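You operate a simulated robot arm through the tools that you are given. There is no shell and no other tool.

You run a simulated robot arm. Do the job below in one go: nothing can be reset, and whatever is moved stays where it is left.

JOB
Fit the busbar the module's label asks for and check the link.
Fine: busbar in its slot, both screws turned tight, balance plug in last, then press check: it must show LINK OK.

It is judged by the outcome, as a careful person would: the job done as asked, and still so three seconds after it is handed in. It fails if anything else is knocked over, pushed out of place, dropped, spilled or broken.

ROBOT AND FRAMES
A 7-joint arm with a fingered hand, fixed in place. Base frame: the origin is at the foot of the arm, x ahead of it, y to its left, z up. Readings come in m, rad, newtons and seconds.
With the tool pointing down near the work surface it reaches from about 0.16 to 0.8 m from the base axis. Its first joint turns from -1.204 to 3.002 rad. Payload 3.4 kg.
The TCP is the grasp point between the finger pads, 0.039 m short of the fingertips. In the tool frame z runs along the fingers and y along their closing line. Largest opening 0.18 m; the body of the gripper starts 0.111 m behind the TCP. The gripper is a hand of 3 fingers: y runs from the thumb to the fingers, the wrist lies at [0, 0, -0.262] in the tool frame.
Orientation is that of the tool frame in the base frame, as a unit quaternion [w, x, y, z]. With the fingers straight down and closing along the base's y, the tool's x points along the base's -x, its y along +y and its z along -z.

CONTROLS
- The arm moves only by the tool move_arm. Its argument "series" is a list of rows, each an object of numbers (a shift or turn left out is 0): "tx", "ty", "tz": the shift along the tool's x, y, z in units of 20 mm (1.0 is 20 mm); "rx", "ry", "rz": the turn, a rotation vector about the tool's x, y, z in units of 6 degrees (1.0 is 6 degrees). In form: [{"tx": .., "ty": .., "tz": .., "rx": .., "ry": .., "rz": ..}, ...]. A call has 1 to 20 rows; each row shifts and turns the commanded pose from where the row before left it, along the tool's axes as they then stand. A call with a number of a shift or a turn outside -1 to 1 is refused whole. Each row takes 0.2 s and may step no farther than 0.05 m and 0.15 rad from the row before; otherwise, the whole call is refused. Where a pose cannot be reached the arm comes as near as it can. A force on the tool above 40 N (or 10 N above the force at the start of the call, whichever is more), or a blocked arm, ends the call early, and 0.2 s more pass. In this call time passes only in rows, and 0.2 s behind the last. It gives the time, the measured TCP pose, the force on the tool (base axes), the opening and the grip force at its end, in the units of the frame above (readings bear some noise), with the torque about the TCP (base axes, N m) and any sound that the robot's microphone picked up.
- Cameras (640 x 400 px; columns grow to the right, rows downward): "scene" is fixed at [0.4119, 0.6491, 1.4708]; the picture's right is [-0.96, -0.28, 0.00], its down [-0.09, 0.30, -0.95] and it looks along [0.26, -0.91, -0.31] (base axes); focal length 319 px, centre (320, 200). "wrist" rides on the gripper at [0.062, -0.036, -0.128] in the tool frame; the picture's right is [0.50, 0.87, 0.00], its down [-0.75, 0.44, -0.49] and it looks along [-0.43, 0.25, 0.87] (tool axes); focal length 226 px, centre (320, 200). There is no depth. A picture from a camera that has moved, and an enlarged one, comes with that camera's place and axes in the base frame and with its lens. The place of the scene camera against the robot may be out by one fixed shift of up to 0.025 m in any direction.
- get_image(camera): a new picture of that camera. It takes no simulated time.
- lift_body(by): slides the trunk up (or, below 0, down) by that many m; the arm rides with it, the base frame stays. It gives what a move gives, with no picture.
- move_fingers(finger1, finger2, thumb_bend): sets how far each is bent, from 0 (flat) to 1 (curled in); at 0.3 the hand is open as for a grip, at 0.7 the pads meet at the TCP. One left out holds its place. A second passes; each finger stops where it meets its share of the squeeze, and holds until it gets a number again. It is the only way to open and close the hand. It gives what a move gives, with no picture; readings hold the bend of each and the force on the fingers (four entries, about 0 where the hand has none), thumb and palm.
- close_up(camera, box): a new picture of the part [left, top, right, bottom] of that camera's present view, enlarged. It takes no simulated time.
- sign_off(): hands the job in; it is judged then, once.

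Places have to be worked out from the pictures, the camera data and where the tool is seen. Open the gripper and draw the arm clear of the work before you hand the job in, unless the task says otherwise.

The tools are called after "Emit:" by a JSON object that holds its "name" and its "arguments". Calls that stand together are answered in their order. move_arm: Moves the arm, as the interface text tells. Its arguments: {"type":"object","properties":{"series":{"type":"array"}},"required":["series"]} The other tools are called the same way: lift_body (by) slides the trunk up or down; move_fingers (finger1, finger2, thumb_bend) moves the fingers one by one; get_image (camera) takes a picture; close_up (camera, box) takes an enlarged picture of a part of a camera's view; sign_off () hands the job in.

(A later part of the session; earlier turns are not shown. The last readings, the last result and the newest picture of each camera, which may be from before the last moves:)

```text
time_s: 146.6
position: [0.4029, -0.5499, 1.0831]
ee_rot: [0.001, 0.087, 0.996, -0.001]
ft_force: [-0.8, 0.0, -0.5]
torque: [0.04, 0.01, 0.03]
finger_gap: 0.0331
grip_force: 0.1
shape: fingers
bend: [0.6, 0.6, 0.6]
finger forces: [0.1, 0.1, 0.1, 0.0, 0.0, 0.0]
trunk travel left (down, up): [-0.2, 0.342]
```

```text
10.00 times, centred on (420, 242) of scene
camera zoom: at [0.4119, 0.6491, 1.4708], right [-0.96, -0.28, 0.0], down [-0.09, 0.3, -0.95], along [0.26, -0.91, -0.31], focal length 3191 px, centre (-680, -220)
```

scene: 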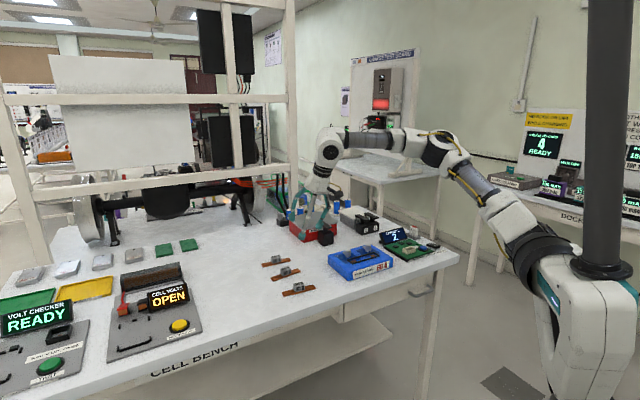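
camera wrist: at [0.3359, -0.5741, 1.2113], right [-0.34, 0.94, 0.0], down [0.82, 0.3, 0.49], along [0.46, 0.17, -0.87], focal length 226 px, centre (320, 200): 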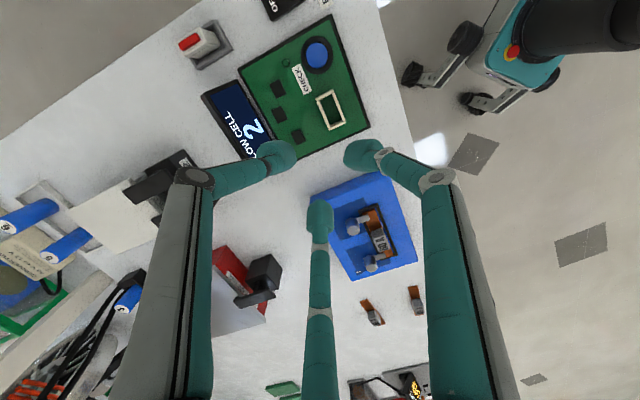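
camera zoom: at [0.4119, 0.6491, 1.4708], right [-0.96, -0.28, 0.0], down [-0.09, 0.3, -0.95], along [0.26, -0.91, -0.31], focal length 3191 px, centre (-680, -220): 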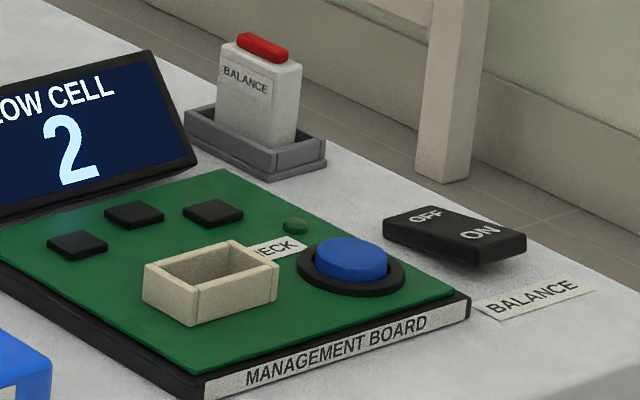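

The plug is about 33×16×38 mm at (0.357, −0.7215), long axis at 135°; the socket at (0.373, −0.545) has its long axis at 45°, so the plug must be turned 90°. I test in free air whether the wrist can yaw to heading −45°, which I would need at the socket.

Emit:
{"name": "move_arm", "arguments": {"series": [{"rz": 1}, {"rz": 1}, {"rz": 1}, {"rz": 1}, {"rz": 1}, {"rz": 1}, {"rz": 1}, {"rz": 1}, {"rz": 1}, {"rz": 1}, {"rz": 1}, {"rz": 1}, {"rz": 1}, {"rz": 1}, {"rz": 1}, {"rz": 1}, {"rz": 1}, {"rz": 1}, {"rz": 1}, {"rz": 1}]}}

Emit:
{"name": "get_image", "arguments": {"camera": "scene"}}

```text
time_s: 150.8
position: [0.4101, -0.6511, 1.0698]
ee_rot: [-0.003, 0.905, 0.425, 0.002]
ft_force: [0.7, -0.1, 0.3]
torque: [0.0, 0.02, 0.02]
finger_gap: 0.0329
grip_force: 0.1
shape: fingers
bend: [0.6, 0.6, 0.6]
finger forces: [0.1, 0.0, 0.0, 0.0, 0.1, 0.0]
out of reach, approached as far as the arm can: row 17, 18, 19, 20
trunk travel left (down, up): [-0.2, 0.342]
```

```text
taken
```

scene: 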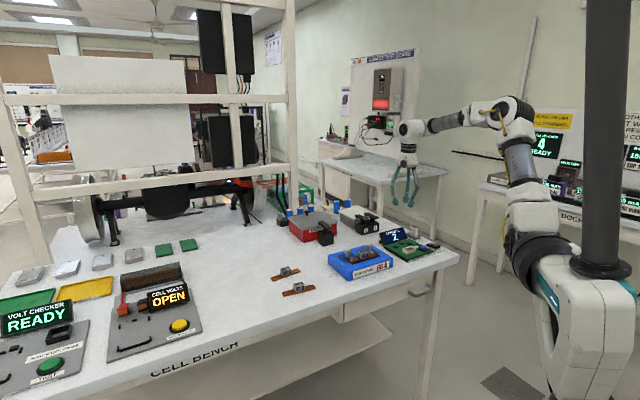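

The yaw limit is near −16° here, so −45° is not available. I rotate back and test the other direction, toward 135°.

Emit:
{"name": "move_arm", "arguments": {"series": [{"rz": -1}, {"rz": -1}, {"rz": -1}, {"rz": -1}, {"rz": -1}, {"rz": -1}, {"rz": -1}, {"rz": -1}, {"rz": -1}, {"rz": -1}, {"rz": -1}, {"rz": -1}, {"rz": -1}, {"rz": -1}, {"rz": -1}, {"rz": -1}, {"rz": -1}, {"rz": -1}, {"rz": -1}, {"rz": -1}]}}

Emit:
{"name": "move_arm", "arguments": {"series": [{"ty": 1}, {"ty": 1}, {"ty": 1}, {"ty": 1}, {"ty": 1}, {"rz": -1}, {"rz": -1}, {"rz": -1}, {"rz": -1}, {"rz": -1}, {"rz": -1}, {"rz": -1}, {"rz": -1}, {"rz": -1}]}}

Emit:
{"name": "get_image", "arguments": {"camera": "wrist"}}

```text
time_s: 155.0
position: [0.4084, -0.6495, 1.0691]
ee_rot: [0.0, 0.088, 0.996, -0.001]
ft_force: [-0.3, -0.8, -0.2]
torque: [-0.03, -0.01, -0.01]
finger_gap: 0.0332
grip_force: 0.0
shape: fingers
bend: [0.6, 0.6, 0.6]
finger forces: [0.0, 0.0, 0.0, 0.1, 0.1, 0.0]
trunk travel left (down, up): [-0.2, 0.342]
```

```text
time_s: 158.0
position: [0.4267, -0.552, 1.0679]
ee_rot: [0.0, -0.375, 0.927, -0.002]
ft_force: [-0.8, -0.6, 0.9]
torque: [0.01, 0.0, -0.02]
finger_gap: 0.033
grip_force: 0.0
shape: fingers
bend: [0.6, 0.6, 0.6]
finger forces: [0.1, 0.0, 0.0, 0.0, 0.0, 0.1]
trunk travel left (down, up): [-0.2, 0.342]
```

```text
taken
camera wrist: at [0.4068, -0.6218, 1.1977], right [-0.96, 0.28, 0.0], down [0.24, 0.84, 0.49], along [0.14, 0.47, -0.87], focal length 226 px, centre (320, 200)
```

wrist: 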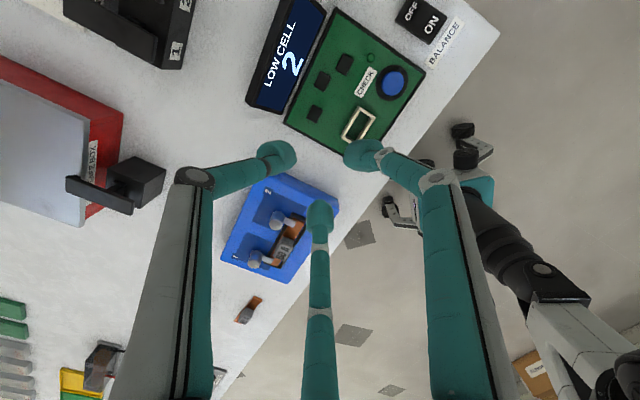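

Heading 134° is fine here. So I plan: pinch the plug's wide faces with finger 1 and thumb at heading 15° (finger 2 held clear), then insert at heading 105°, which keeps all fingers away from the display and the check button. I rotate to 15° now.

Emit:
{"name": "move_arm", "arguments": {"series": [{"rz": 0.992}, {"rz": 0.992}, {"rz": 0.992}, {"rz": 0.992}, {"rz": 0.992}, {"rz": 0.992}, {"rz": 0.992}, {"rz": 0.992}, {"rz": 0.992}, {"rz": 0.992}, {"rz": 0.992}, {"rz": 0.992}, {"rz": 0.992}, {"rz": 0.992}, {"rz": 0.992}, {"rz": 0.992}, {"rz": 0.992}, {"rz": 0.992}, {"rz": 0.992}, {"rz": 0.992}]}}

Emit:
{"name": "move_fingers", "arguments": {"finger1": 0.6, "finger2": 0.45, "thumb_bend": 0.6}}

Emit:
{"name": "get_image", "arguments": {"camera": "wrist"}}

```text
time_s: 162.2
position: [0.4275, -0.5528, 1.069]
ee_rot: [0.001, 0.61, 0.792, -0.001]
ft_force: [-0.9, 0.8, -0.3]
torque: [0.03, -0.02, -0.01]
finger_gap: 0.0331
grip_force: 0.2
shape: fingers
bend: [0.6, 0.6, 0.6]
finger forces: [0.1, 0.0, 0.0, 0.0, 0.1, 0.1]
trunk travel left (down, up): [-0.2, 0.342]
```

```text
time_s: 163.2
position: [0.428, -0.5521, 1.0686]
ee_rot: [0.001, 0.609, 0.793, 0.0]
ft_force: [-0.2, -0.2, 0.1]
torque: [0.02, -0.02, 0.0]
finger_gap: 0.0332
grip_force: 0.0
shape: fingers
bend: [0.6, 0.45, 0.6]
finger forces: [0.0, 0.1, 0.1, 0.0, 0.0, 0.0]
trunk travel left (down, up): [-0.2, 0.342]
```

```text
taken
camera wrist: at [0.3768, -0.5008, 1.1976], right [0.71, 0.71, 0.0], down [0.61, -0.61, 0.49], along [0.35, -0.35, -0.87], focal length 226 px, centre (320, 200)
```

wrist: 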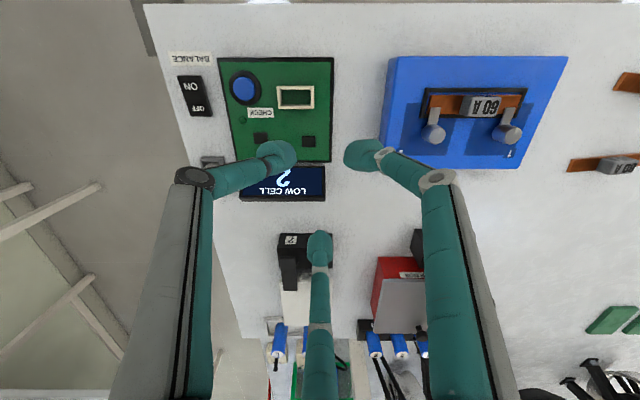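

At heading 15° the view is square to the bench. I move above the plug at TCP z ≈ 1.0.

Emit:
{"name": "move_arm", "arguments": {"series": [{"tx": -0.833, "ty": -0.611, "tz": 0.389}, {"tx": -0.833, "ty": -0.611, "tz": 0.389}, {"tx": -0.833, "ty": -0.611, "tz": 0.389}, {"tx": -0.833, "ty": -0.611, "tz": 0.389}, {"tx": -0.833, "ty": -0.611, "tz": 0.389}, {"tx": -0.833, "ty": -0.611, "tz": 0.389}, {"tx": -0.833, "ty": -0.611, "tz": 0.389}, {"tx": -0.833, "ty": -0.611, "tz": 0.389}, {"tx": -0.833, "ty": -0.611, "tz": 0.389}]}}

Emit:
{"name": "get_image", "arguments": {"camera": "wrist"}}

Emit:
{"name": "close_up", "arguments": {"camera": "scene", "box": [380, 190, 450, 250]}}

```text
time_s: 165.2
position: [0.3619, -0.7266, 0.9985]
ee_rot: [0.001, 0.608, 0.794, 0.0]
ft_force: [-0.1, -0.4, -0.3]
torque: [0.03, -0.01, 0.01]
finger_gap: 0.0334
grip_force: 0.0
shape: fingers
bend: [0.6, 0.45, 0.6]
finger forces: [0.0, 0.1, 0.1, 0.0, 0.0, 0.0]
trunk travel left (down, up): [-0.2, 0.342]
```

```text
taken
camera wrist: at [0.3097, -0.6759, 1.1279], right [0.71, 0.71, 0.0], down [0.61, -0.62, 0.49], along [0.35, -0.35, -0.87], focal length 226 px, centre (320, 200)
```

wrist: 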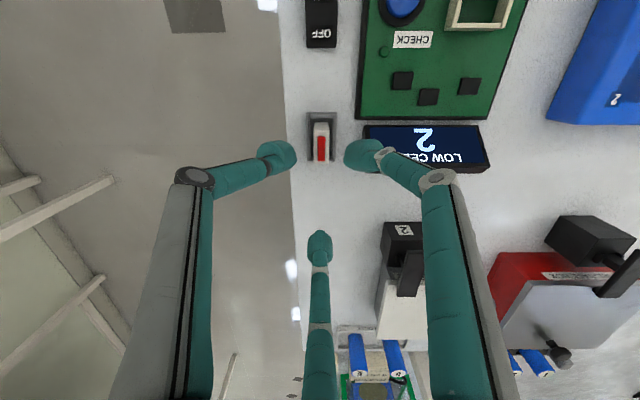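

```text
6.67 times, centred on (415, 220) of scene
camera zoom: at [0.4119, 0.6491, 1.4708], right [-0.96, -0.28, 0.0], down [-0.09, 0.3, -0.95], along [0.26, -0.91, -0.31], focal length 2127 px, centre (-313, 67)
```

zoom: 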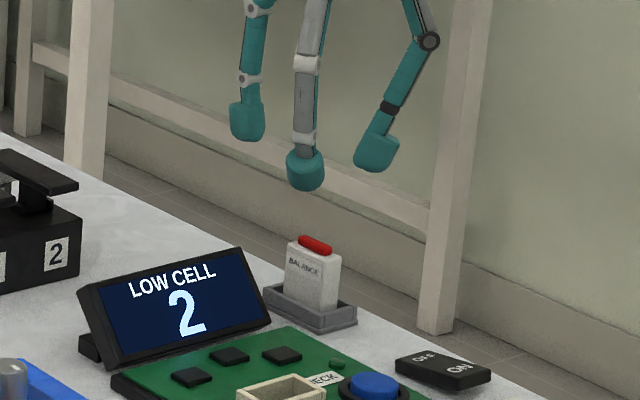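

Reached without trouble. I zoom on the plug to refine its position relative to the hand.

Emit:
{"name": "close_up", "arguments": {"camera": "wrist", "box": [280, 95, 380, 185]}}

Emit:
{"name": "close_up", "arguments": {"camera": "wrist", "box": [295, 105, 355, 175]}}

```text
4.44 times, centred on (330, 140) of wrist
camera zoom: at [0.3097, -0.6759, 1.1279], right [0.71, 0.71, 0.0], down [0.61, -0.62, 0.49], along [0.35, -0.35, -0.87], focal length 1005 px, centre (276, 467)
```

zoom: 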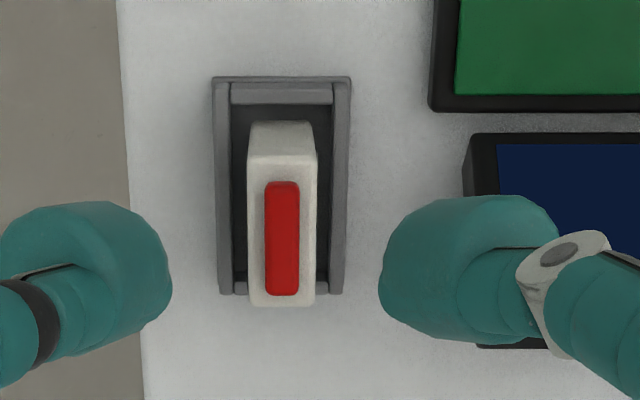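

```text
5.71 times, centred on (325, 140) of wrist
camera zoom: at [0.3097, -0.6759, 1.1279], right [0.71, 0.71, 0.0], down [0.61, -0.62, 0.49], along [0.35, -0.35, -0.87], focal length 1292 px, centre (291, 543)
```

zoom: 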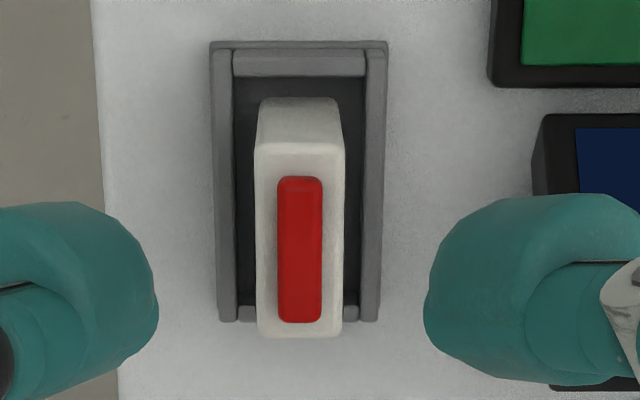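

The plug centre is (0.358, −0.7215), long axis at 135°, top at z ≈ 0.898. I correct by 1.7 mm and descend in two stages, checking finger 1's clearance from the display.

Emit:
{"name": "move_arm", "arguments": {"series": [{"tx": 0.07, "ty": 0.05, "tz": 0.5}, {"tz": 0.5}, {"tz": 0.5}, {"tz": 0.5}]}}

Emit:
{"name": "close_up", "arguments": {"camera": "wrist", "box": [270, 90, 390, 190]}}

Emit:
{"name": "close_up", "arguments": {"camera": "scene", "box": [390, 210, 440, 245]}}

```text
time_s: 166.2
position: [0.3602, -0.7251, 0.9598]
ee_rot: [0.001, 0.609, 0.793, 0.0]
ft_force: [0.5, -0.4, -0.4]
torque: [0.02, 0.0, -0.02]
finger_gap: 0.033
grip_force: 0.0
shape: fingers
bend: [0.6, 0.45, 0.6]
finger forces: [0.1, 0.0, 0.0, 0.0, 0.0, 0.1]
trunk travel left (down, up): [-0.2, 0.342]
```

```text
4.00 times, centred on (330, 140) of wrist
camera zoom: at [0.3098, -0.6731, 1.0891], right [0.71, 0.71, 0.0], down [0.61, -0.61, 0.49], along [0.35, -0.35, -0.87], focal length 904 px, centre (280, 440)
```

zoom: 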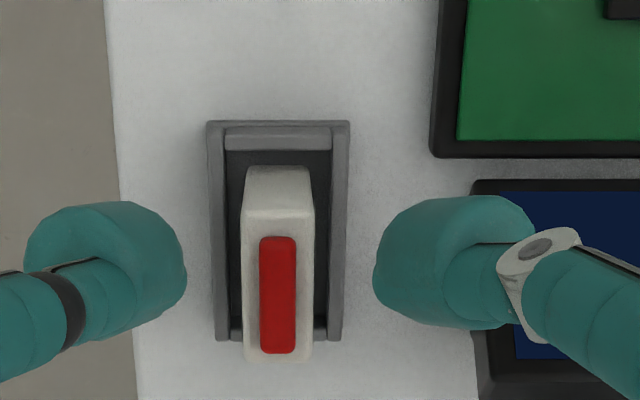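

```text
11.43 times, centred on (415, 228) of scene
camera zoom: at [0.4119, 0.6491, 1.4708], right [-0.96, -0.28, 0.0], down [-0.09, 0.3, -0.95], along [0.26, -0.91, -0.31], focal length 3647 px, centre (-766, -114)
```

zoom: 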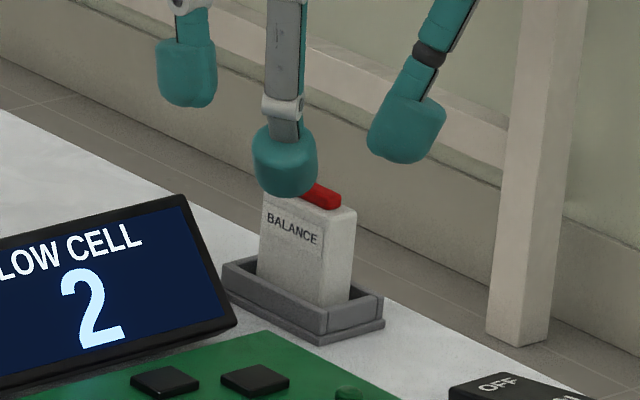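

Clearance looks fine. I continue down to TCP z ≈ 0.92 in small steps.

Emit:
{"name": "move_arm", "arguments": {"series": [{"tx": -0.06, "ty": 0.02, "tz": 0.41}, {"tz": 0.41}, {"tz": 0.41}]}}

Emit:
{"name": "close_up", "arguments": {"camera": "wrist", "box": [270, 100, 390, 200]}}

Emit:
{"name": "close_up", "arguments": {"camera": "scene", "box": [390, 215, 440, 250]}}

```text
time_s: 167.0
position: [0.3626, -0.7276, 0.9341]
ee_rot: [0.001, 0.609, 0.794, 0.0]
ft_force: [-0.4, -0.8, -0.5]
torque: [0.05, 0.02, 0.01]
finger_gap: 0.0332
grip_force: 0.1
shape: fingers
bend: [0.6, 0.45, 0.6]
finger forces: [0.0, 0.0, 0.1, 0.0, 0.0, 0.0]
trunk travel left (down, up): [-0.2, 0.342]
```

```text
4.00 times, centred on (330, 150) of wrist
camera zoom: at [0.3119, -0.6758, 1.0627], right [0.71, 0.71, 0.0], down [0.61, -0.61, 0.49], along [0.35, -0.35, -0.87], focal length 904 px, centre (280, 400)
```

zoom: 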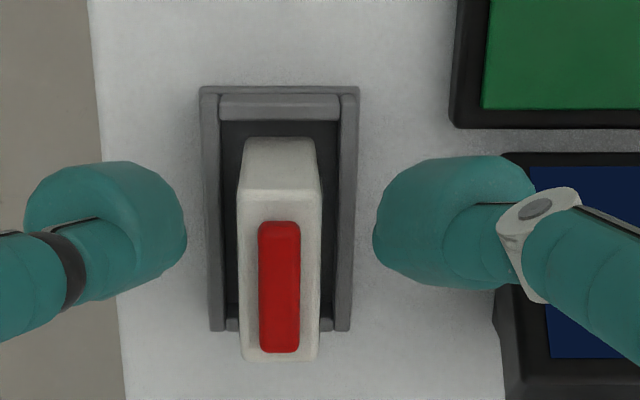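

```text
11.43 times, centred on (415, 232) of scene
camera zoom: at [0.4119, 0.6491, 1.4708], right [-0.96, -0.28, 0.0], down [-0.09, 0.3, -0.95], along [0.26, -0.91, -0.31], focal length 3647 px, centre (-766, -171)
```

zoom: 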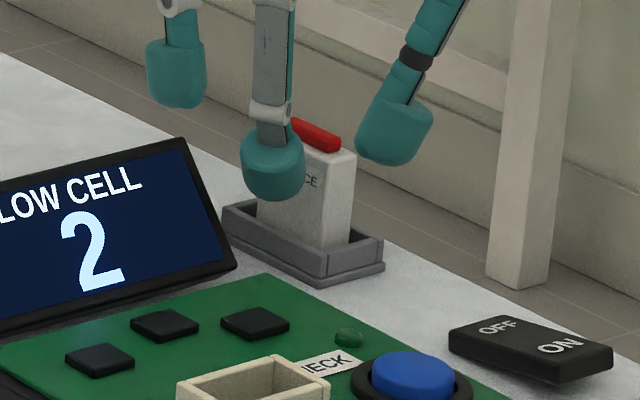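

The rounded fingertips will touch the faces about 11 mm from the tool axis toward 135°, so I shift the hand ~4 mm to centre that contact on the plug, and finish the descent to z ≈ 0.92.

Emit:
{"name": "move_arm", "arguments": {"series": [{"tx": -0.185, "ty": 0.095}, {"tz": 0.37}, {"tz": 0.37}]}}

Emit:
{"name": "close_up", "arguments": {"camera": "wrist", "box": [270, 100, 390, 200]}}

Emit:
{"name": "close_up", "arguments": {"camera": "scene", "box": [390, 215, 440, 250]}}

```text
time_s: 167.8
position: [0.3641, -0.7283, 0.919]
ee_rot: [0.001, 0.609, 0.793, 0.0]
ft_force: [-0.1, 0.0, 0.3]
torque: [-0.03, -0.01, -0.01]
finger_gap: 0.0329
grip_force: 0.1
shape: fingers
bend: [0.6, 0.45, 0.6]
finger forces: [0.0, 0.0, 0.1, 0.0, 0.0, 0.1]
trunk travel left (down, up): [-0.2, 0.342]
```

```text
4.00 times, centred on (330, 150) of wrist
camera zoom: at [0.3139, -0.6776, 1.0475], right [0.71, 0.71, 0.0], down [0.61, -0.62, 0.49], along [0.35, -0.35, -0.87], focal length 904 px, centre (280, 400)
```

zoom: 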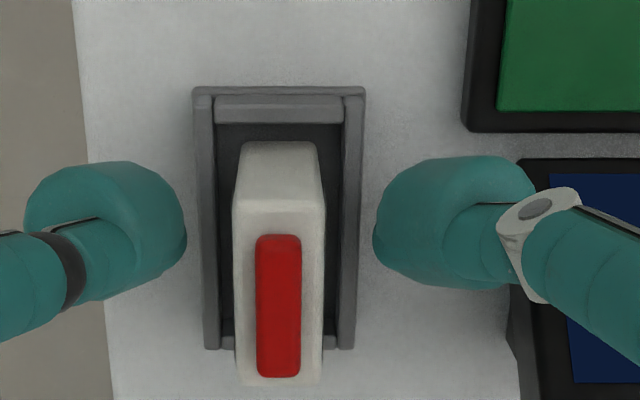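

```text
11.43 times, centred on (415, 232) of scene
camera zoom: at [0.4119, 0.6491, 1.4708], right [-0.96, -0.28, 0.0], down [-0.09, 0.3, -0.95], along [0.26, -0.91, -0.31], focal length 3647 px, centre (-766, -171)
```

zoom: 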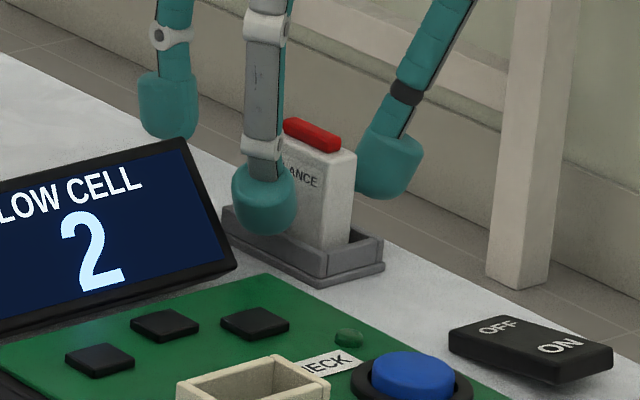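

The plug is centred between thumb and finger 1. I close those two on its wide faces.

Emit:
{"name": "move_fingers", "arguments": {"finger1": 0.74, "thumb_bend": 0.74}}

Emit:
{"name": "close_up", "arguments": {"camera": "wrist", "box": [270, 100, 390, 200]}}

Emit:
{"name": "close_up", "arguments": {"camera": "scene", "box": [390, 215, 440, 250]}}

```text
time_s: 168.8
position: [0.3642, -0.7289, 0.9185]
ee_rot: [0.001, 0.61, 0.793, 0.0]
ft_force: [-2.3, -0.6, -1.0]
torque: [-0.03, 0.08, 0.04]
finger_gap: 0.0085
grip_force: 10.4
shape: fingers
bend: [0.71, 0.45, 0.7]
finger forces: [9.5, 0.0, 0.1, 0.1, 11.1, 0.0]
trunk travel left (down, up): [-0.2, 0.342]
```

```text
4.00 times, centred on (330, 150) of wrist
camera zoom: at [0.3134, -0.6776, 1.0476], right [0.71, 0.71, 0.0], down [0.61, -0.61, 0.49], along [0.35, -0.35, -0.87], focal length 904 px, centre (280, 400)
```

zoom: 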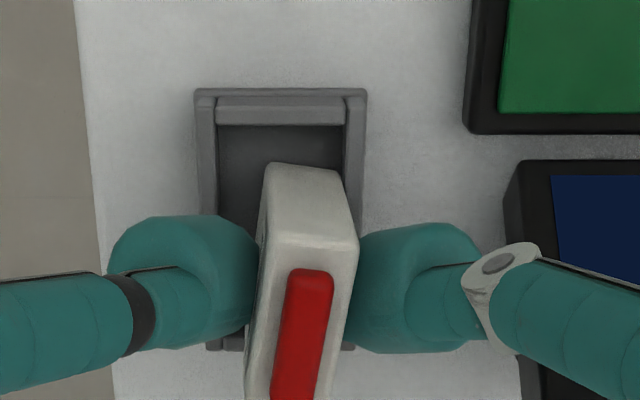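

```text
11.43 times, centred on (415, 232) of scene
camera zoom: at [0.4119, 0.6491, 1.4708], right [-0.96, -0.28, 0.0], down [-0.09, 0.3, -0.95], along [0.26, -0.91, -0.31], focal length 3647 px, centre (-766, -171)
```

zoom: 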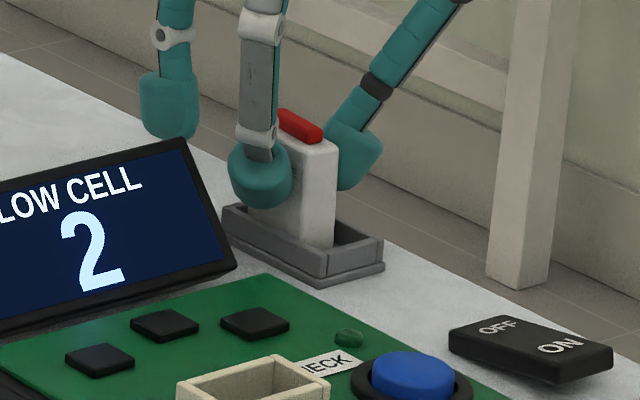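

The plug slid and yawed a little inside its tray as the fingers closed. I look closer to judge whether this grip is usable.

Emit:
{"name": "get_image", "arguments": {"camera": "wrist"}}

Emit:
{"name": "close_up", "arguments": {"camera": "wrist", "box": [290, 120, 370, 230]}}

Emit:
{"name": "close_up", "arguments": {"camera": "scene", "box": [405, 222, 430, 242]}}

```text
taken
camera wrist: at [0.3134, -0.6776, 1.0476], right [0.71, 0.71, 0.0], down [0.61, -0.61, 0.49], along [0.35, -0.35, -0.87], focal length 226 px, centre (320, 200)
```

wrist: 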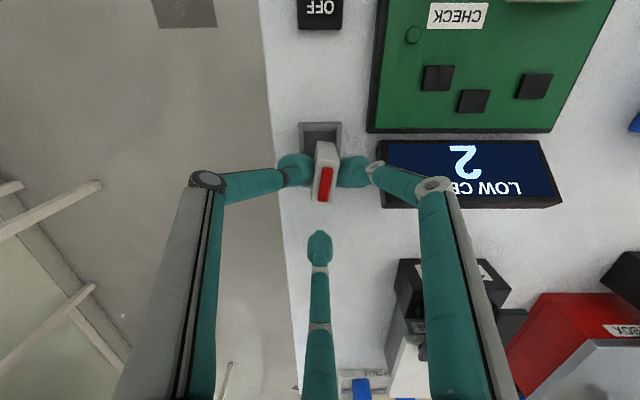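

```text
3.64 times, centred on (330, 175) of wrist
camera zoom: at [0.3134, -0.6776, 1.0476], right [0.71, 0.71, 0.0], down [0.61, -0.61, 0.49], along [0.35, -0.35, -0.87], focal length 822 px, centre (284, 291)
```

zoom: 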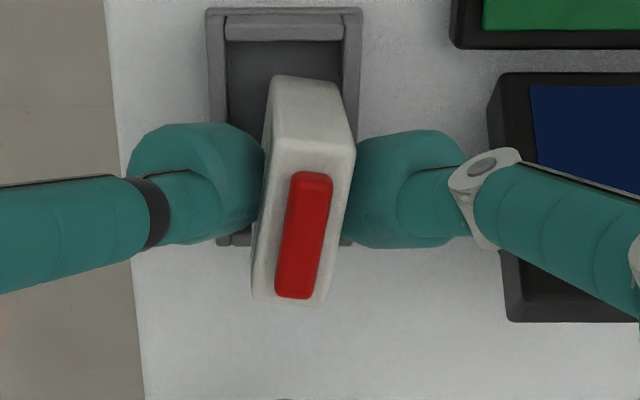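

```text
16.00 times, centred on (418, 232) of scene
camera zoom: at [0.4119, 0.6491, 1.4708], right [-0.96, -0.28, 0.0], down [-0.09, 0.3, -0.95], along [0.26, -0.91, -0.31], focal length 5106 px, centre (-1240, -312)
```

zoom: 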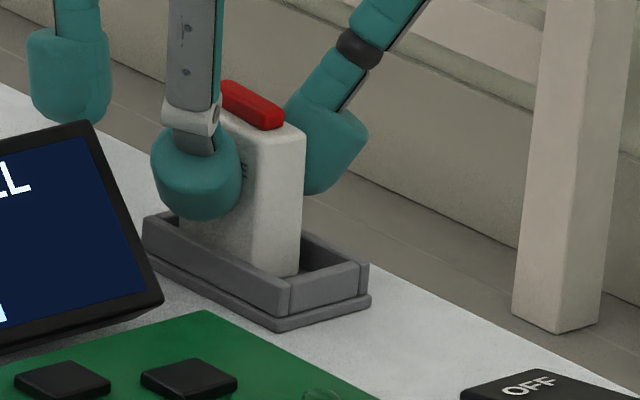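

The plug yawed about −6° and sits against the tray's far wall, gripped 5 mm off-centre. I'd rather have a centred, square grip: I open slightly, shift 5 mm and yaw 6° to match, and check.

Emit:
{"name": "move_fingers", "arguments": {"finger1": 0.62, "thumb_bend": 0.62}}

Emit:
{"name": "move_arm", "arguments": {"series": [{"rz": 1}, {"tx": -0.23, "ty": 0.1}]}}

Emit:
{"name": "close_up", "arguments": {"camera": "wrist", "box": [290, 120, 370, 230]}}

```text
time_s: 169.8
position: [0.3648, -0.7294, 0.9196]
ee_rot: [0.001, 0.609, 0.793, -0.001]
ft_force: [0.2, -0.5, -0.1]
torque: [-0.01, 0.01, -0.02]
finger_gap: 0.0253
grip_force: 0.0
shape: fingers
bend: [0.62, 0.45, 0.62]
finger forces: [0.0, 0.0, 0.0, 0.0, 0.0, 0.0]
trunk travel left (down, up): [-0.2, 0.342]
```

```text
time_s: 170.4
position: [0.3677, -0.7329, 0.92]
ee_rot: [0.0, 0.65, 0.76, -0.001]
ft_force: [-0.1, -0.7, -0.3]
torque: [0.02, 0.03, -0.06]
finger_gap: 0.0255
grip_force: 0.0
shape: fingers
bend: [0.62, 0.45, 0.62]
finger forces: [0.0, 0.1, 0.0, 0.0, 0.0, 0.0]
trunk travel left (down, up): [-0.2, 0.342]
```

```text
3.64 times, centred on (330, 175) of wrist
camera zoom: at [0.3223, -0.6765, 1.0487], right [0.78, 0.63, 0.0], down [0.55, -0.68, 0.49], along [0.31, -0.38, -0.87], focal length 822 px, centre (284, 291)
```

zoom: 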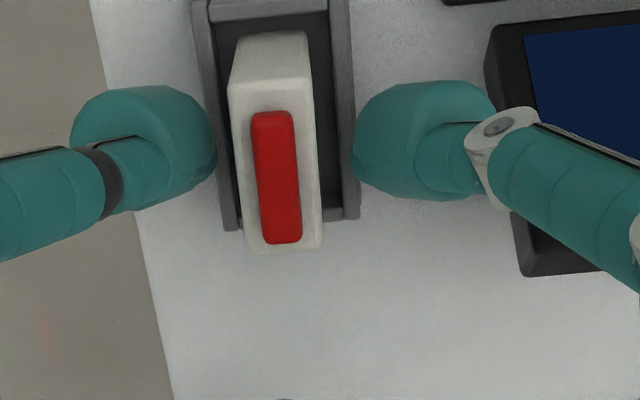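

The plug sprang back to its original spot (135°, centre (0.3577, −0.7217)). A better balanced grip is with all three fingers, finger 2 against the far end, centred on the plug; I move the tool axis over the plug centre at heading 15°.

Emit:
{"name": "move_fingers", "arguments": {"finger1": 0.59, "finger2": 0.5, "thumb_bend": 0.59}}

Emit:
{"name": "move_arm", "arguments": {"series": [{"rz": -1}, {"tx": 0.32, "ty": -0.167}, {"tx": 0.32, "ty": -0.167}]}}

Emit:
{"name": "move_fingers", "arguments": {"finger2": 0.57}}

Emit:
{"name": "close_up", "arguments": {"camera": "wrist", "box": [260, 110, 380, 240]}}

Emit:
{"name": "close_up", "arguments": {"camera": "scene", "box": [390, 215, 440, 250]}}

```text
time_s: 171.4
position: [0.3676, -0.7333, 0.9208]
ee_rot: [0.0, 0.65, 0.76, 0.0]
ft_force: [-0.2, -0.2, 0.2]
torque: [-0.01, -0.01, -0.02]
finger_gap: 0.0369
grip_force: 0.0
shape: fingers
bend: [0.59, 0.5, 0.59]
finger forces: [0.0, 0.0, 0.0, 0.0, 0.0, 0.1]
trunk travel left (down, up): [-0.2, 0.342]
```

```text
time_s: 172.2
position: [0.3569, -0.7214, 0.9209]
ee_rot: [0.001, 0.609, 0.794, -0.001]
ft_force: [-0.2, -0.2, -0.8]
torque: [0.01, 0.01, -0.01]
finger_gap: 0.0368
grip_force: 0.0
shape: fingers
bend: [0.59, 0.5, 0.59]
finger forces: [0.0, 0.0, 0.0, 0.1, 0.1, 0.0]
trunk travel left (down, up): [-0.2, 0.342]
```

```text
time_s: 173.2
position: [0.3567, -0.7219, 0.92]
ee_rot: [0.0, 0.609, 0.793, 0.0]
ft_force: [-0.6, 0.5, 0.3]
torque: [-0.01, -0.01, 0.0]
finger_gap: 0.037
grip_force: 0.0
shape: fingers
bend: [0.59, 0.56, 0.59]
finger forces: [0.0, 0.0, 0.0, 0.0, 0.0, 0.0]
trunk travel left (down, up): [-0.2, 0.342]
```

```text
3.08 times, centred on (320, 175) of wrist
camera zoom: at [0.3061, -0.6703, 1.0486], right [0.71, 0.71, 0.0], down [0.61, -0.61, 0.49], along [0.35, -0.35, -0.87], focal length 696 px, centre (320, 277)
```

zoom: 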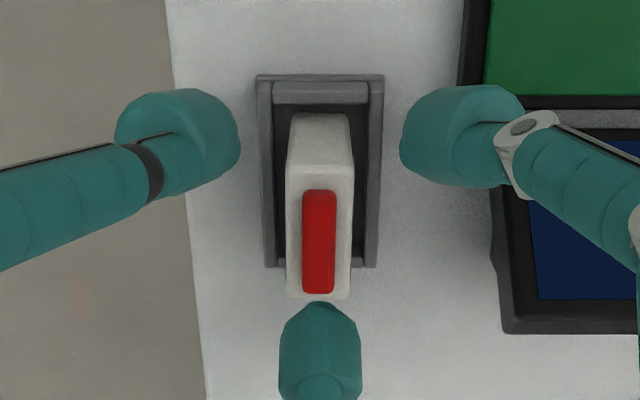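

```text
11.43 times, centred on (415, 232) of scene
camera zoom: at [0.4119, 0.6491, 1.4708], right [-0.96, -0.28, 0.0], down [-0.09, 0.3, -0.95], along [0.26, -0.91, -0.31], focal length 3647 px, centre (-766, -171)
```

zoom: 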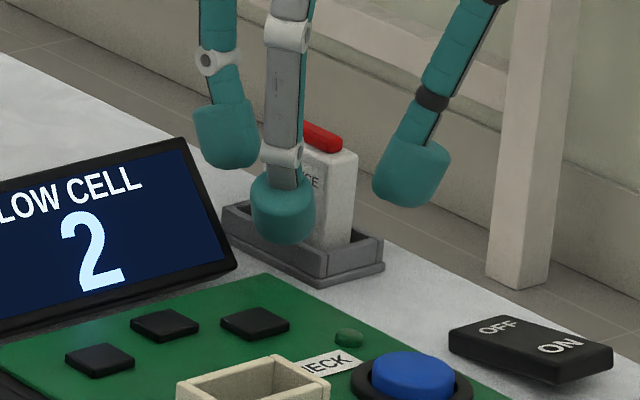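

All three tips now surround the plug symmetrically. I close them together.

Emit:
{"name": "move_fingers", "arguments": {"finger1": 0.72, "finger2": 0.72, "thumb_bend": 0.72}}

Emit:
{"name": "close_up", "arguments": {"camera": "wrist", "box": [260, 110, 380, 240]}}

Emit:
{"name": "close_up", "arguments": {"camera": "scene", "box": [390, 215, 440, 250]}}

```text
time_s: 174.2
position: [0.3578, -0.7217, 0.9182]
ee_rot: [0.0, 0.609, 0.793, 0.0]
ft_force: [-0.5, 0.2, 0.0]
torque: [0.01, -0.01, 0.03]
finger_gap: 0.0089
grip_force: 10.6
shape: fingers
bend: [0.69, 0.67, 0.68]
finger forces: [6.1, 8.4, 0.0, 0.0, 6.9, 0.0]
trunk travel left (down, up): [-0.2, 0.342]
```

```text
3.08 times, centred on (320, 175) of wrist
camera zoom: at [0.3062, -0.6703, 1.0486], right [0.71, 0.71, 0.0], down [0.61, -0.61, 0.49], along [0.35, -0.35, -0.87], focal length 696 px, centre (320, 277)
```

zoom: 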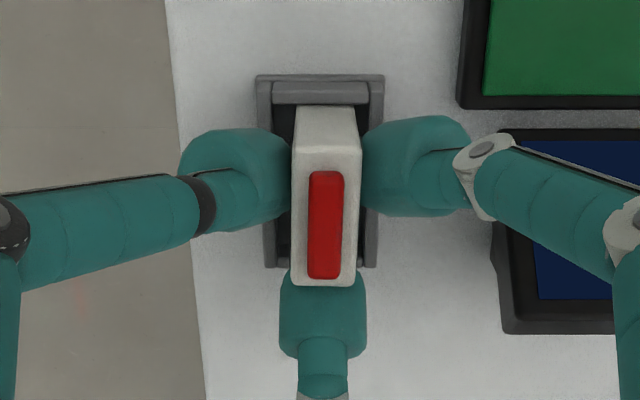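

```text
11.43 times, centred on (415, 232) of scene
camera zoom: at [0.4119, 0.6491, 1.4708], right [-0.96, -0.28, 0.0], down [-0.09, 0.3, -0.95], along [0.26, -0.91, -0.31], focal length 3647 px, centre (-766, -171)
```

zoom: 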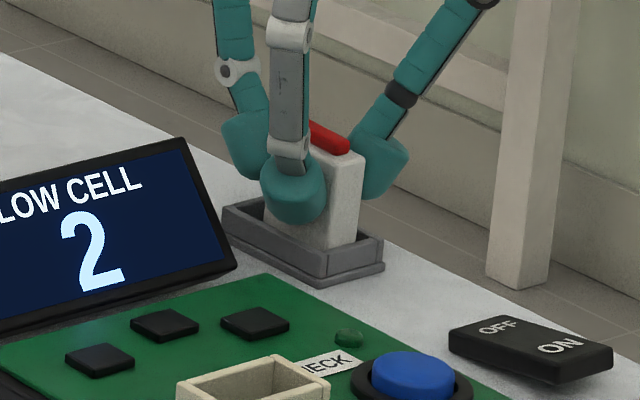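

A clean, square three-finger grip. I lift slowly out of the tray and check.

Emit:
{"name": "move_arm", "arguments": {"series": [{"tz": -0.25}, {"tz": -0.35}, {"tz": -0.4}, {"tz": -0.5}, {"tz": -0.5}]}}

Emit:
{"name": "close_up", "arguments": {"camera": "wrist", "box": [260, 110, 380, 240]}}

Emit:
{"name": "close_up", "arguments": {"camera": "scene", "box": [390, 205, 440, 240]}}

```text
time_s: 175.4
position: [0.356, -0.7233, 0.961]
ee_rot: [0.001, 0.608, 0.794, -0.001]
ft_force: [-0.2, 0.2, -0.5]
torque: [-0.03, 0.0, -0.03]
finger_gap: 0.0092
grip_force: 11.1
shape: fingers
bend: [0.69, 0.67, 0.68]
finger forces: [6.1, 8.2, 0.0, 0.0, 6.9, 0.0]
trunk travel left (down, up): [-0.2, 0.342]
```

```text
3.08 times, centred on (320, 175) of wrist
camera zoom: at [0.3049, -0.6718, 1.0901], right [0.71, 0.71, 0.0], down [0.61, -0.61, 0.49], along [0.35, -0.35, -0.87], focal length 696 px, centre (320, 277)
```

zoom: 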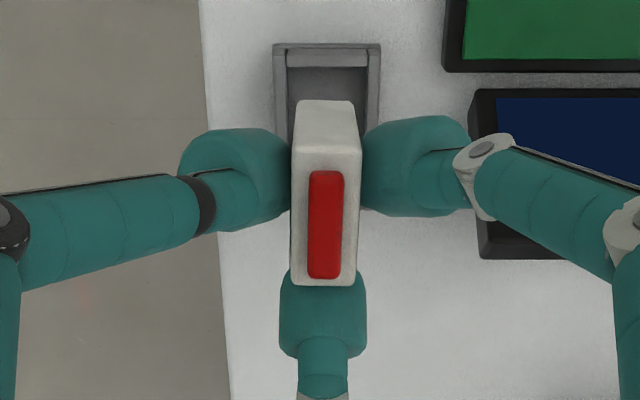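

```text
11.43 times, centred on (415, 222) of scene
camera zoom: at [0.4119, 0.6491, 1.4708], right [-0.96, -0.28, 0.0], down [-0.09, 0.3, -0.95], along [0.26, -0.91, -0.31], focal length 3647 px, centre (-766, -57)
```

zoom: 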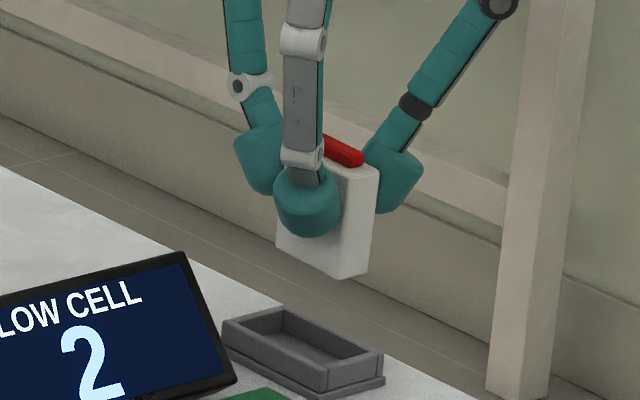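

The plug is lifted cleanly. I raise higher and carry it over the display to above the socket.

Emit:
{"name": "move_arm", "arguments": {"series": [{"tz": -0.875}, {"tz": -0.875}, {"tz": -0.875}, {"tz": -0.875}, {"tx": 0.929, "ty": 0.362}, {"tx": 0.929, "ty": 0.362}, {"tx": 0.929, "ty": 0.362}, {"tx": 0.929, "ty": 0.362}, {"tx": 0.929, "ty": 0.362}, {"tx": 0.929, "ty": 0.362}, {"tx": 0.929, "ty": 0.362}, {"tx": 0.929, "ty": 0.362}, {"tx": 0.929, "ty": 0.362}]}}

Emit:
{"name": "move_arm", "arguments": {"series": [{"rz": -1}, {"rz": -1}, {"rz": -1}, {"rz": -1}, {"rz": -1}, {"rz": -1}, {"rz": -1}, {"rz": -1}, {"rz": -1}, {"rz": -1}, {"rz": -1}, {"rz": -1}, {"rz": -1}, {"rz": -1}, {"rz": -1}]}}

Emit:
{"name": "get_image", "arguments": {"camera": "wrist"}}

Emit:
{"name": "close_up", "arguments": {"camera": "wrist", "box": [230, 70, 400, 220]}}

Emit:
{"name": "close_up", "arguments": {"camera": "scene", "box": [375, 195, 455, 265]}}

```text
time_s: 178.2
position: [0.3768, -0.5412, 1.0299]
ee_rot: [0.002, 0.61, 0.793, -0.001]
ft_force: [-0.1, -0.5, -0.6]
torque: [-0.01, 0.03, -0.02]
finger_gap: 0.0089
grip_force: 10.7
shape: fingers
bend: [0.69, 0.67, 0.68]
finger forces: [6.1, 8.0, 0.0, 0.0, 7.0, 0.0]
trunk travel left (down, up): [-0.2, 0.342]
```

```text
time_s: 181.4
position: [0.3763, -0.5442, 1.0295]
ee_rot: [0.0, -0.131, 0.991, -0.001]
ft_force: [-0.7, 0.2, 1.5]
torque: [0.02, 0.02, 0.04]
finger_gap: 0.009
grip_force: 11.0
shape: fingers
bend: [0.69, 0.67, 0.68]
finger forces: [6.1, 8.0, 0.0, 0.1, 6.9, 0.0]
trunk travel left (down, up): [-0.2, 0.342]
```

```text
taken
camera wrist: at [0.3253, -0.5948, 1.1587], right [-0.71, 0.71, 0.0], down [0.61, 0.62, 0.49], along [0.35, 0.35, -0.87], focal length 226 px, centre (320, 200)
```

wrist: 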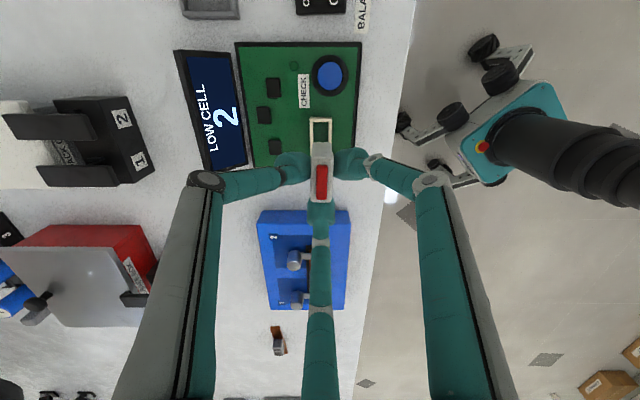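

```text
2.67 times, centred on (315, 145) of wrist
camera zoom: at [0.3253, -0.5948, 1.1587], right [-0.71, 0.71, 0.0], down [0.61, 0.62, 0.49], along [0.35, 0.35, -0.87], focal length 603 px, centre (333, 347)
```

zoom: 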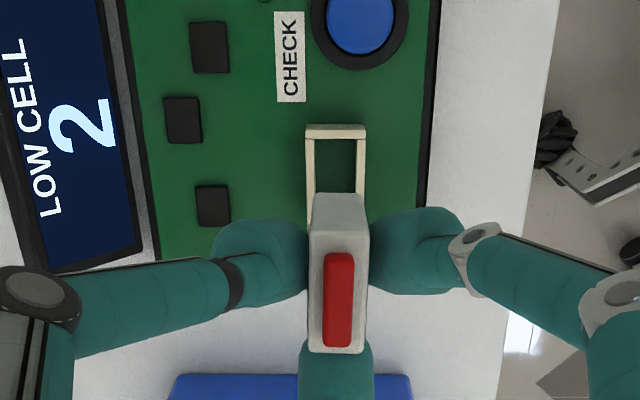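

```text
5.71 times, centred on (415, 230) of scene
camera zoom: at [0.4119, 0.6491, 1.4708], right [-0.96, -0.28, 0.0], down [-0.09, 0.3, -0.95], along [0.26, -0.91, -0.31], focal length 1823 px, centre (-223, 29)
```

zoom: 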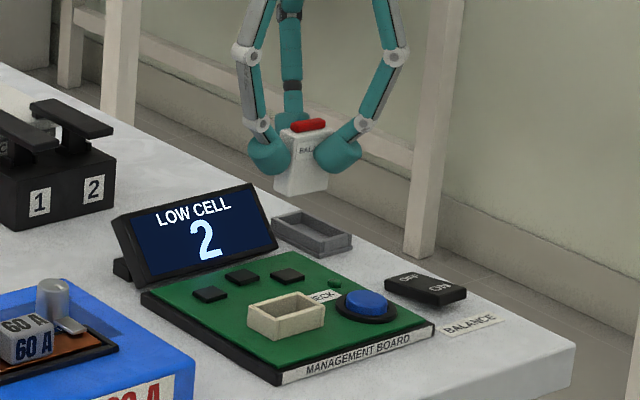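

Plug and socket are nearly aligned; the plug's yaw is ~1.8° off and it needs ~1.3 mm along b. I apply those corrections and lower until the plug bottom is just above the socket rim.

Emit:
{"name": "move_arm", "arguments": {"series": [{"rz": -0.3, "tx": -0.07, "ty": 0.01}, {"tz": 0.8}, {"tz": 0.8}, {"tz": 0.8}, {"tz": 0.8}]}}

Emit:
{"name": "close_up", "arguments": {"camera": "wrist", "box": [260, 100, 380, 220]}}

Emit:
{"name": "close_up", "arguments": {"camera": "scene", "box": [390, 225, 430, 258]}}

```text
time_s: 182.6
position: [0.3781, -0.5438, 0.9629]
ee_rot: [0.001, -0.146, 0.989, 0.0]
ft_force: [-0.7, 0.5, 0.1]
torque: [0.02, -0.03, -0.02]
finger_gap: 0.0089
grip_force: 10.7
shape: fingers
bend: [0.69, 0.67, 0.68]
finger forces: [6.1, 7.8, 0.1, 0.0, 6.8, 0.0]
trunk travel left (down, up): [-0.2, 0.342]
```

```text
3.33 times, centred on (320, 160) of wrist
camera zoom: at [0.3286, -0.5966, 1.0922], right [-0.73, 0.69, 0.0], down [0.6, 0.64, 0.49], along [0.34, 0.36, -0.87], focal length 754 px, centre (320, 333)
```

zoom: 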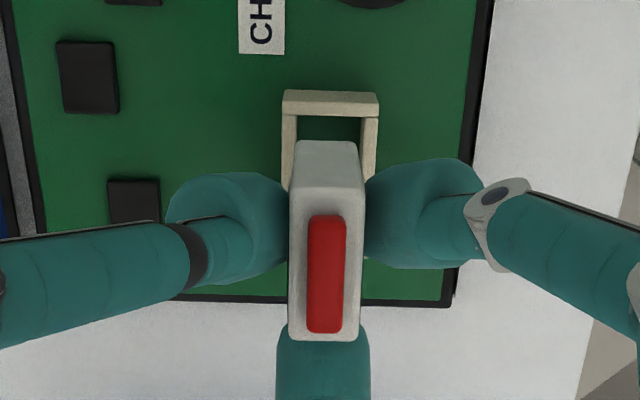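

```text
12.12 times, centred on (410, 242) of scene
camera zoom: at [0.4119, 0.6491, 1.4708], right [-0.96, -0.28, 0.0], down [-0.09, 0.3, -0.95], along [0.26, -0.91, -0.31], focal length 3868 px, centre (-771, -303)
```

zoom: 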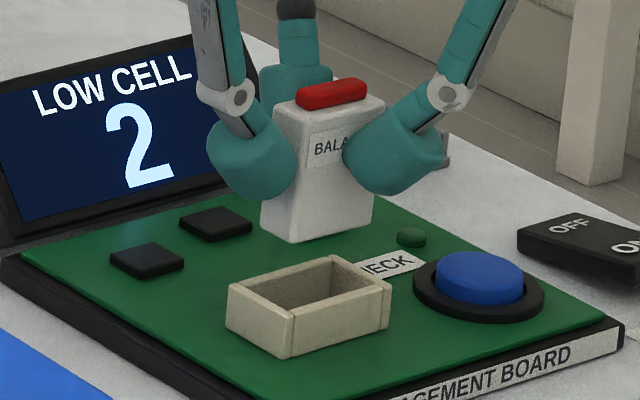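

Alignment is within about 1 mm. I apply a small correction and lower to just at the socket's rim for a last look.

Emit:
{"name": "move_arm", "arguments": {"series": [{"tx": 0.04, "ty": 0.023, "tz": 0.4}, {"tz": 0.45}]}}

Emit:
{"name": "close_up", "arguments": {"camera": "wrist", "box": [270, 100, 370, 220]}}

Emit:
{"name": "close_up", "arguments": {"camera": "scene", "box": [395, 232, 425, 256]}}

```text
time_s: 183.2
position: [0.377, -0.5418, 0.9477]
ee_rot: [0.0, -0.145, 0.989, -0.001]
ft_force: [-1.0, 0.0, 0.2]
torque: [0.0, 0.01, 0.0]
finger_gap: 0.009
grip_force: 10.4
shape: fingers
bend: [0.69, 0.67, 0.68]
finger forces: [6.1, 7.8, 0.0, 0.0, 6.8, 0.0]
trunk travel left (down, up): [-0.2, 0.342]
```

```text
3.33 times, centred on (320, 160) of wrist
camera zoom: at [0.3267, -0.5946, 1.077], right [-0.73, 0.68, 0.0], down [0.6, 0.64, 0.49], along [0.34, 0.36, -0.87], focal length 754 px, centre (320, 333)
```

zoom: 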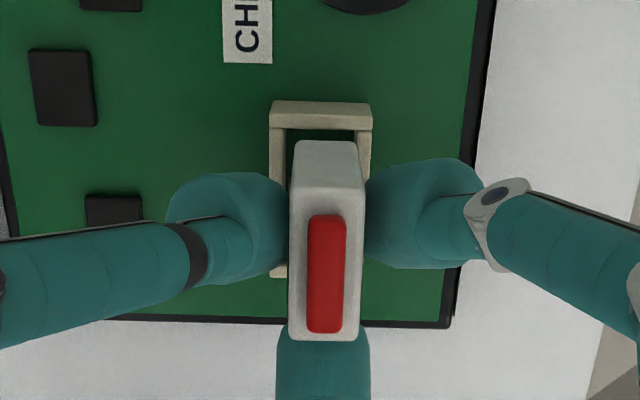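

```text
16.00 times, centred on (410, 244) of scene
camera zoom: at [0.4119, 0.6491, 1.4708], right [-0.96, -0.28, 0.0], down [-0.09, 0.3, -0.95], along [0.26, -0.91, -0.31], focal length 5106 px, centre (-1120, -504)
```

zoom: 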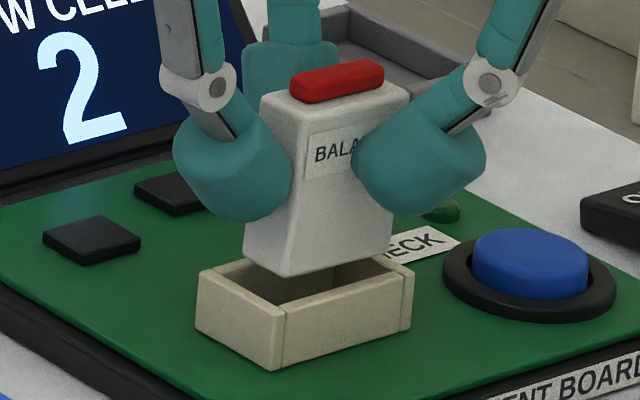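

The plug is about 6 mm above the socket, offset ~1 mm toward the label side by both cameras' measure. I correct 1.1 mm and lower in 1 mm steps to begin entry.

Emit:
{"name": "move_arm", "arguments": {"series": [{"tx": -0.027, "ty": -0.05}, {"tz": 0.05}, {"tz": 0.05}, {"tz": 0.05}, {"tz": 0.05}, {"tz": 0.05}, {"tz": 0.05}, {"tz": 0.05}, {"tz": 0.05}]}}

Emit:
{"name": "close_up", "arguments": {"camera": "wrist", "box": [270, 100, 370, 220]}}

Emit:
{"name": "close_up", "arguments": {"camera": "scene", "box": [395, 232, 425, 256]}}

```text
time_s: 185.2
position: [0.3759, -0.5443, 0.9407]
ee_rot: [0.0, -0.146, 0.989, -0.001]
ft_force: [-0.4, 0.2, 0.2]
torque: [-0.03, -0.03, -0.01]
finger_gap: 0.0091
grip_force: 10.3
shape: fingers
bend: [0.69, 0.67, 0.68]
finger forces: [6.1, 7.8, 0.0, 0.0, 6.9, 0.0]
trunk travel left (down, up): [-0.2, 0.342]
```

```text
3.33 times, centred on (320, 160) of wrist
camera zoom: at [0.3277, -0.597, 1.0697], right [-0.73, 0.69, 0.0], down [0.6, 0.64, 0.49], along [0.34, 0.36, -0.87], focal length 754 px, centre (320, 333)
```

zoom: 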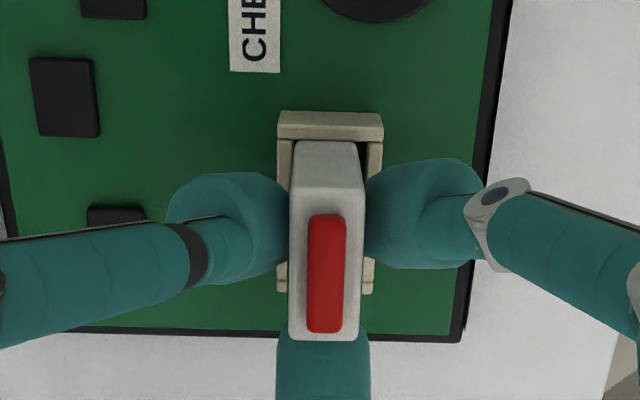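

```text
16.00 times, centred on (410, 244) of scene
camera zoom: at [0.4119, 0.6491, 1.4708], right [-0.96, -0.28, 0.0], down [-0.09, 0.3, -0.95], along [0.26, -0.91, -0.31], focal length 5106 px, centre (-1120, -504)
```

zoom: 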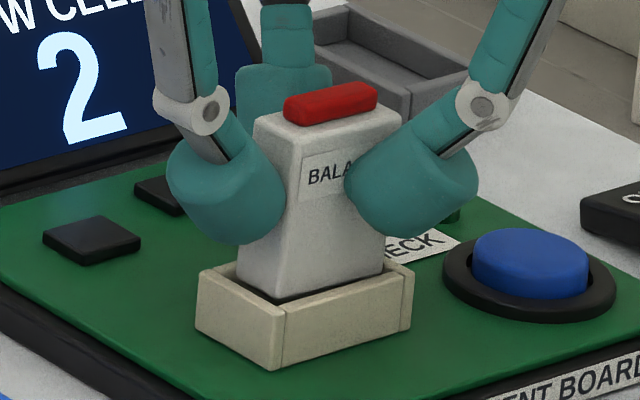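

No contact and the plug bottom is inside the opening. I continue down in 1 mm steps.

Emit:
{"name": "move_arm", "arguments": {"series": [{"tz": 0.05}, {"tz": 0.05}, {"tz": 0.05}, {"tz": 0.05}, {"tz": 0.05}]}}

Emit:
{"name": "close_up", "arguments": {"camera": "scene", "box": [395, 232, 425, 256]}}

Emit:
{"name": "close_up", "arguments": {"camera": "wrist", "box": [270, 100, 370, 220]}}

```text
time_s: 186.4
position: [0.3786, -0.5451, 0.935]
ee_rot: [0.0, -0.147, 0.989, 0.0]
ft_force: [0.8, 1.2, -0.5]
torque: [0.02, -0.04, -0.01]
finger_gap: 0.0091
grip_force: 9.7
shape: fingers
bend: [0.69, 0.67, 0.68]
finger forces: [6.1, 7.8, 0.0, 0.0, 6.9, 0.0]
trunk travel left (down, up): [-0.2, 0.342]
```

```text
16.00 times, centred on (410, 244) of scene
camera zoom: at [0.4119, 0.6491, 1.4708], right [-0.96, -0.28, 0.0], down [-0.09, 0.3, -0.95], along [0.26, -0.91, -0.31], focal length 5106 px, centre (-1120, -504)
```

zoom: 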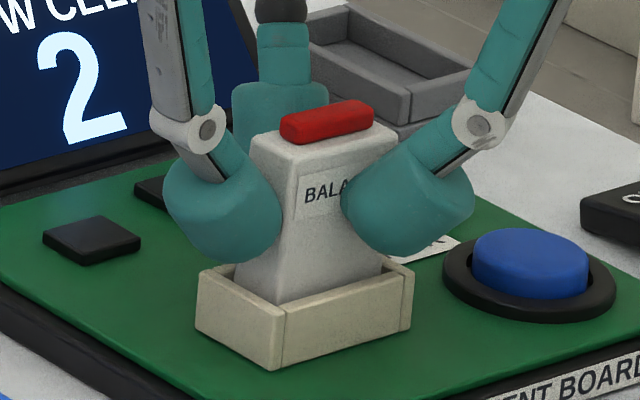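

```text
3.33 times, centred on (320, 160) of wrist
camera zoom: at [0.3282, -0.5966, 1.0648], right [-0.73, 0.68, 0.0], down [0.6, 0.64, 0.49], along [0.34, 0.36, -0.87], focal length 754 px, centre (320, 333)
```

zoom: 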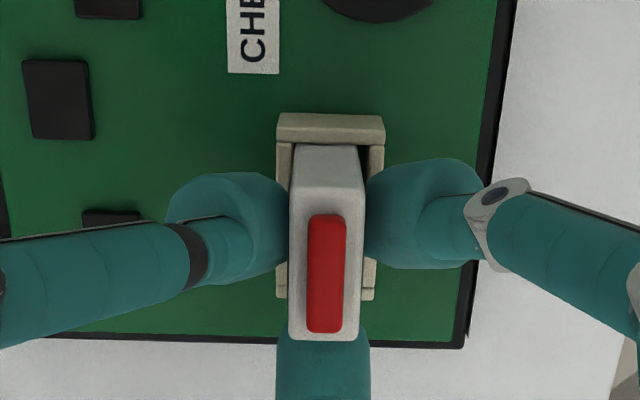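

It is sliding in freely. I keep lowering until it bottoms out.

Emit:
{"name": "move_arm", "arguments": {"series": [{"tz": 0.05}, {"tz": 0.05}, {"tz": 0.05}, {"tz": 0.05}]}}

Emit:
{"name": "close_up", "arguments": {"camera": "scene", "box": [395, 232, 425, 256]}}

```text
time_s: 187.4
position: [0.3769, -0.5431, 0.9318]
ee_rot: [0.0, -0.146, 0.989, 0.0]
ft_force: [0.0, -0.9, -0.3]
torque: [0.02, -0.01, 0.01]
finger_gap: 0.009
grip_force: 10.7
shape: fingers
bend: [0.69, 0.67, 0.68]
finger forces: [6.0, 7.8, 0.0, 0.0, 6.8, 0.1]
trunk travel left (down, up): [-0.2, 0.342]
```

```text
16.00 times, centred on (410, 244) of scene
camera zoom: at [0.4119, 0.6491, 1.4708], right [-0.96, -0.28, 0.0], down [-0.09, 0.3, -0.95], along [0.26, -0.91, -0.31], focal length 5106 px, centre (-1120, -504)
```

zoom: 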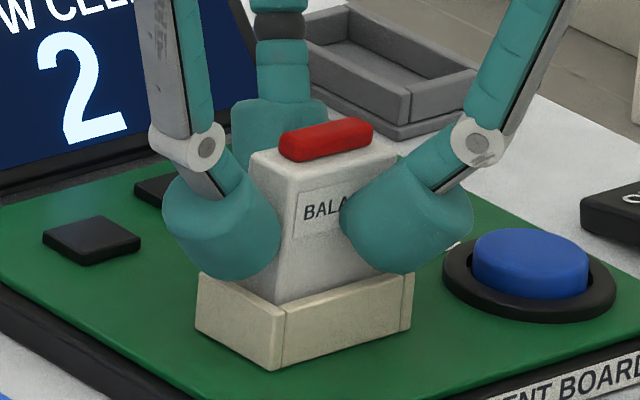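

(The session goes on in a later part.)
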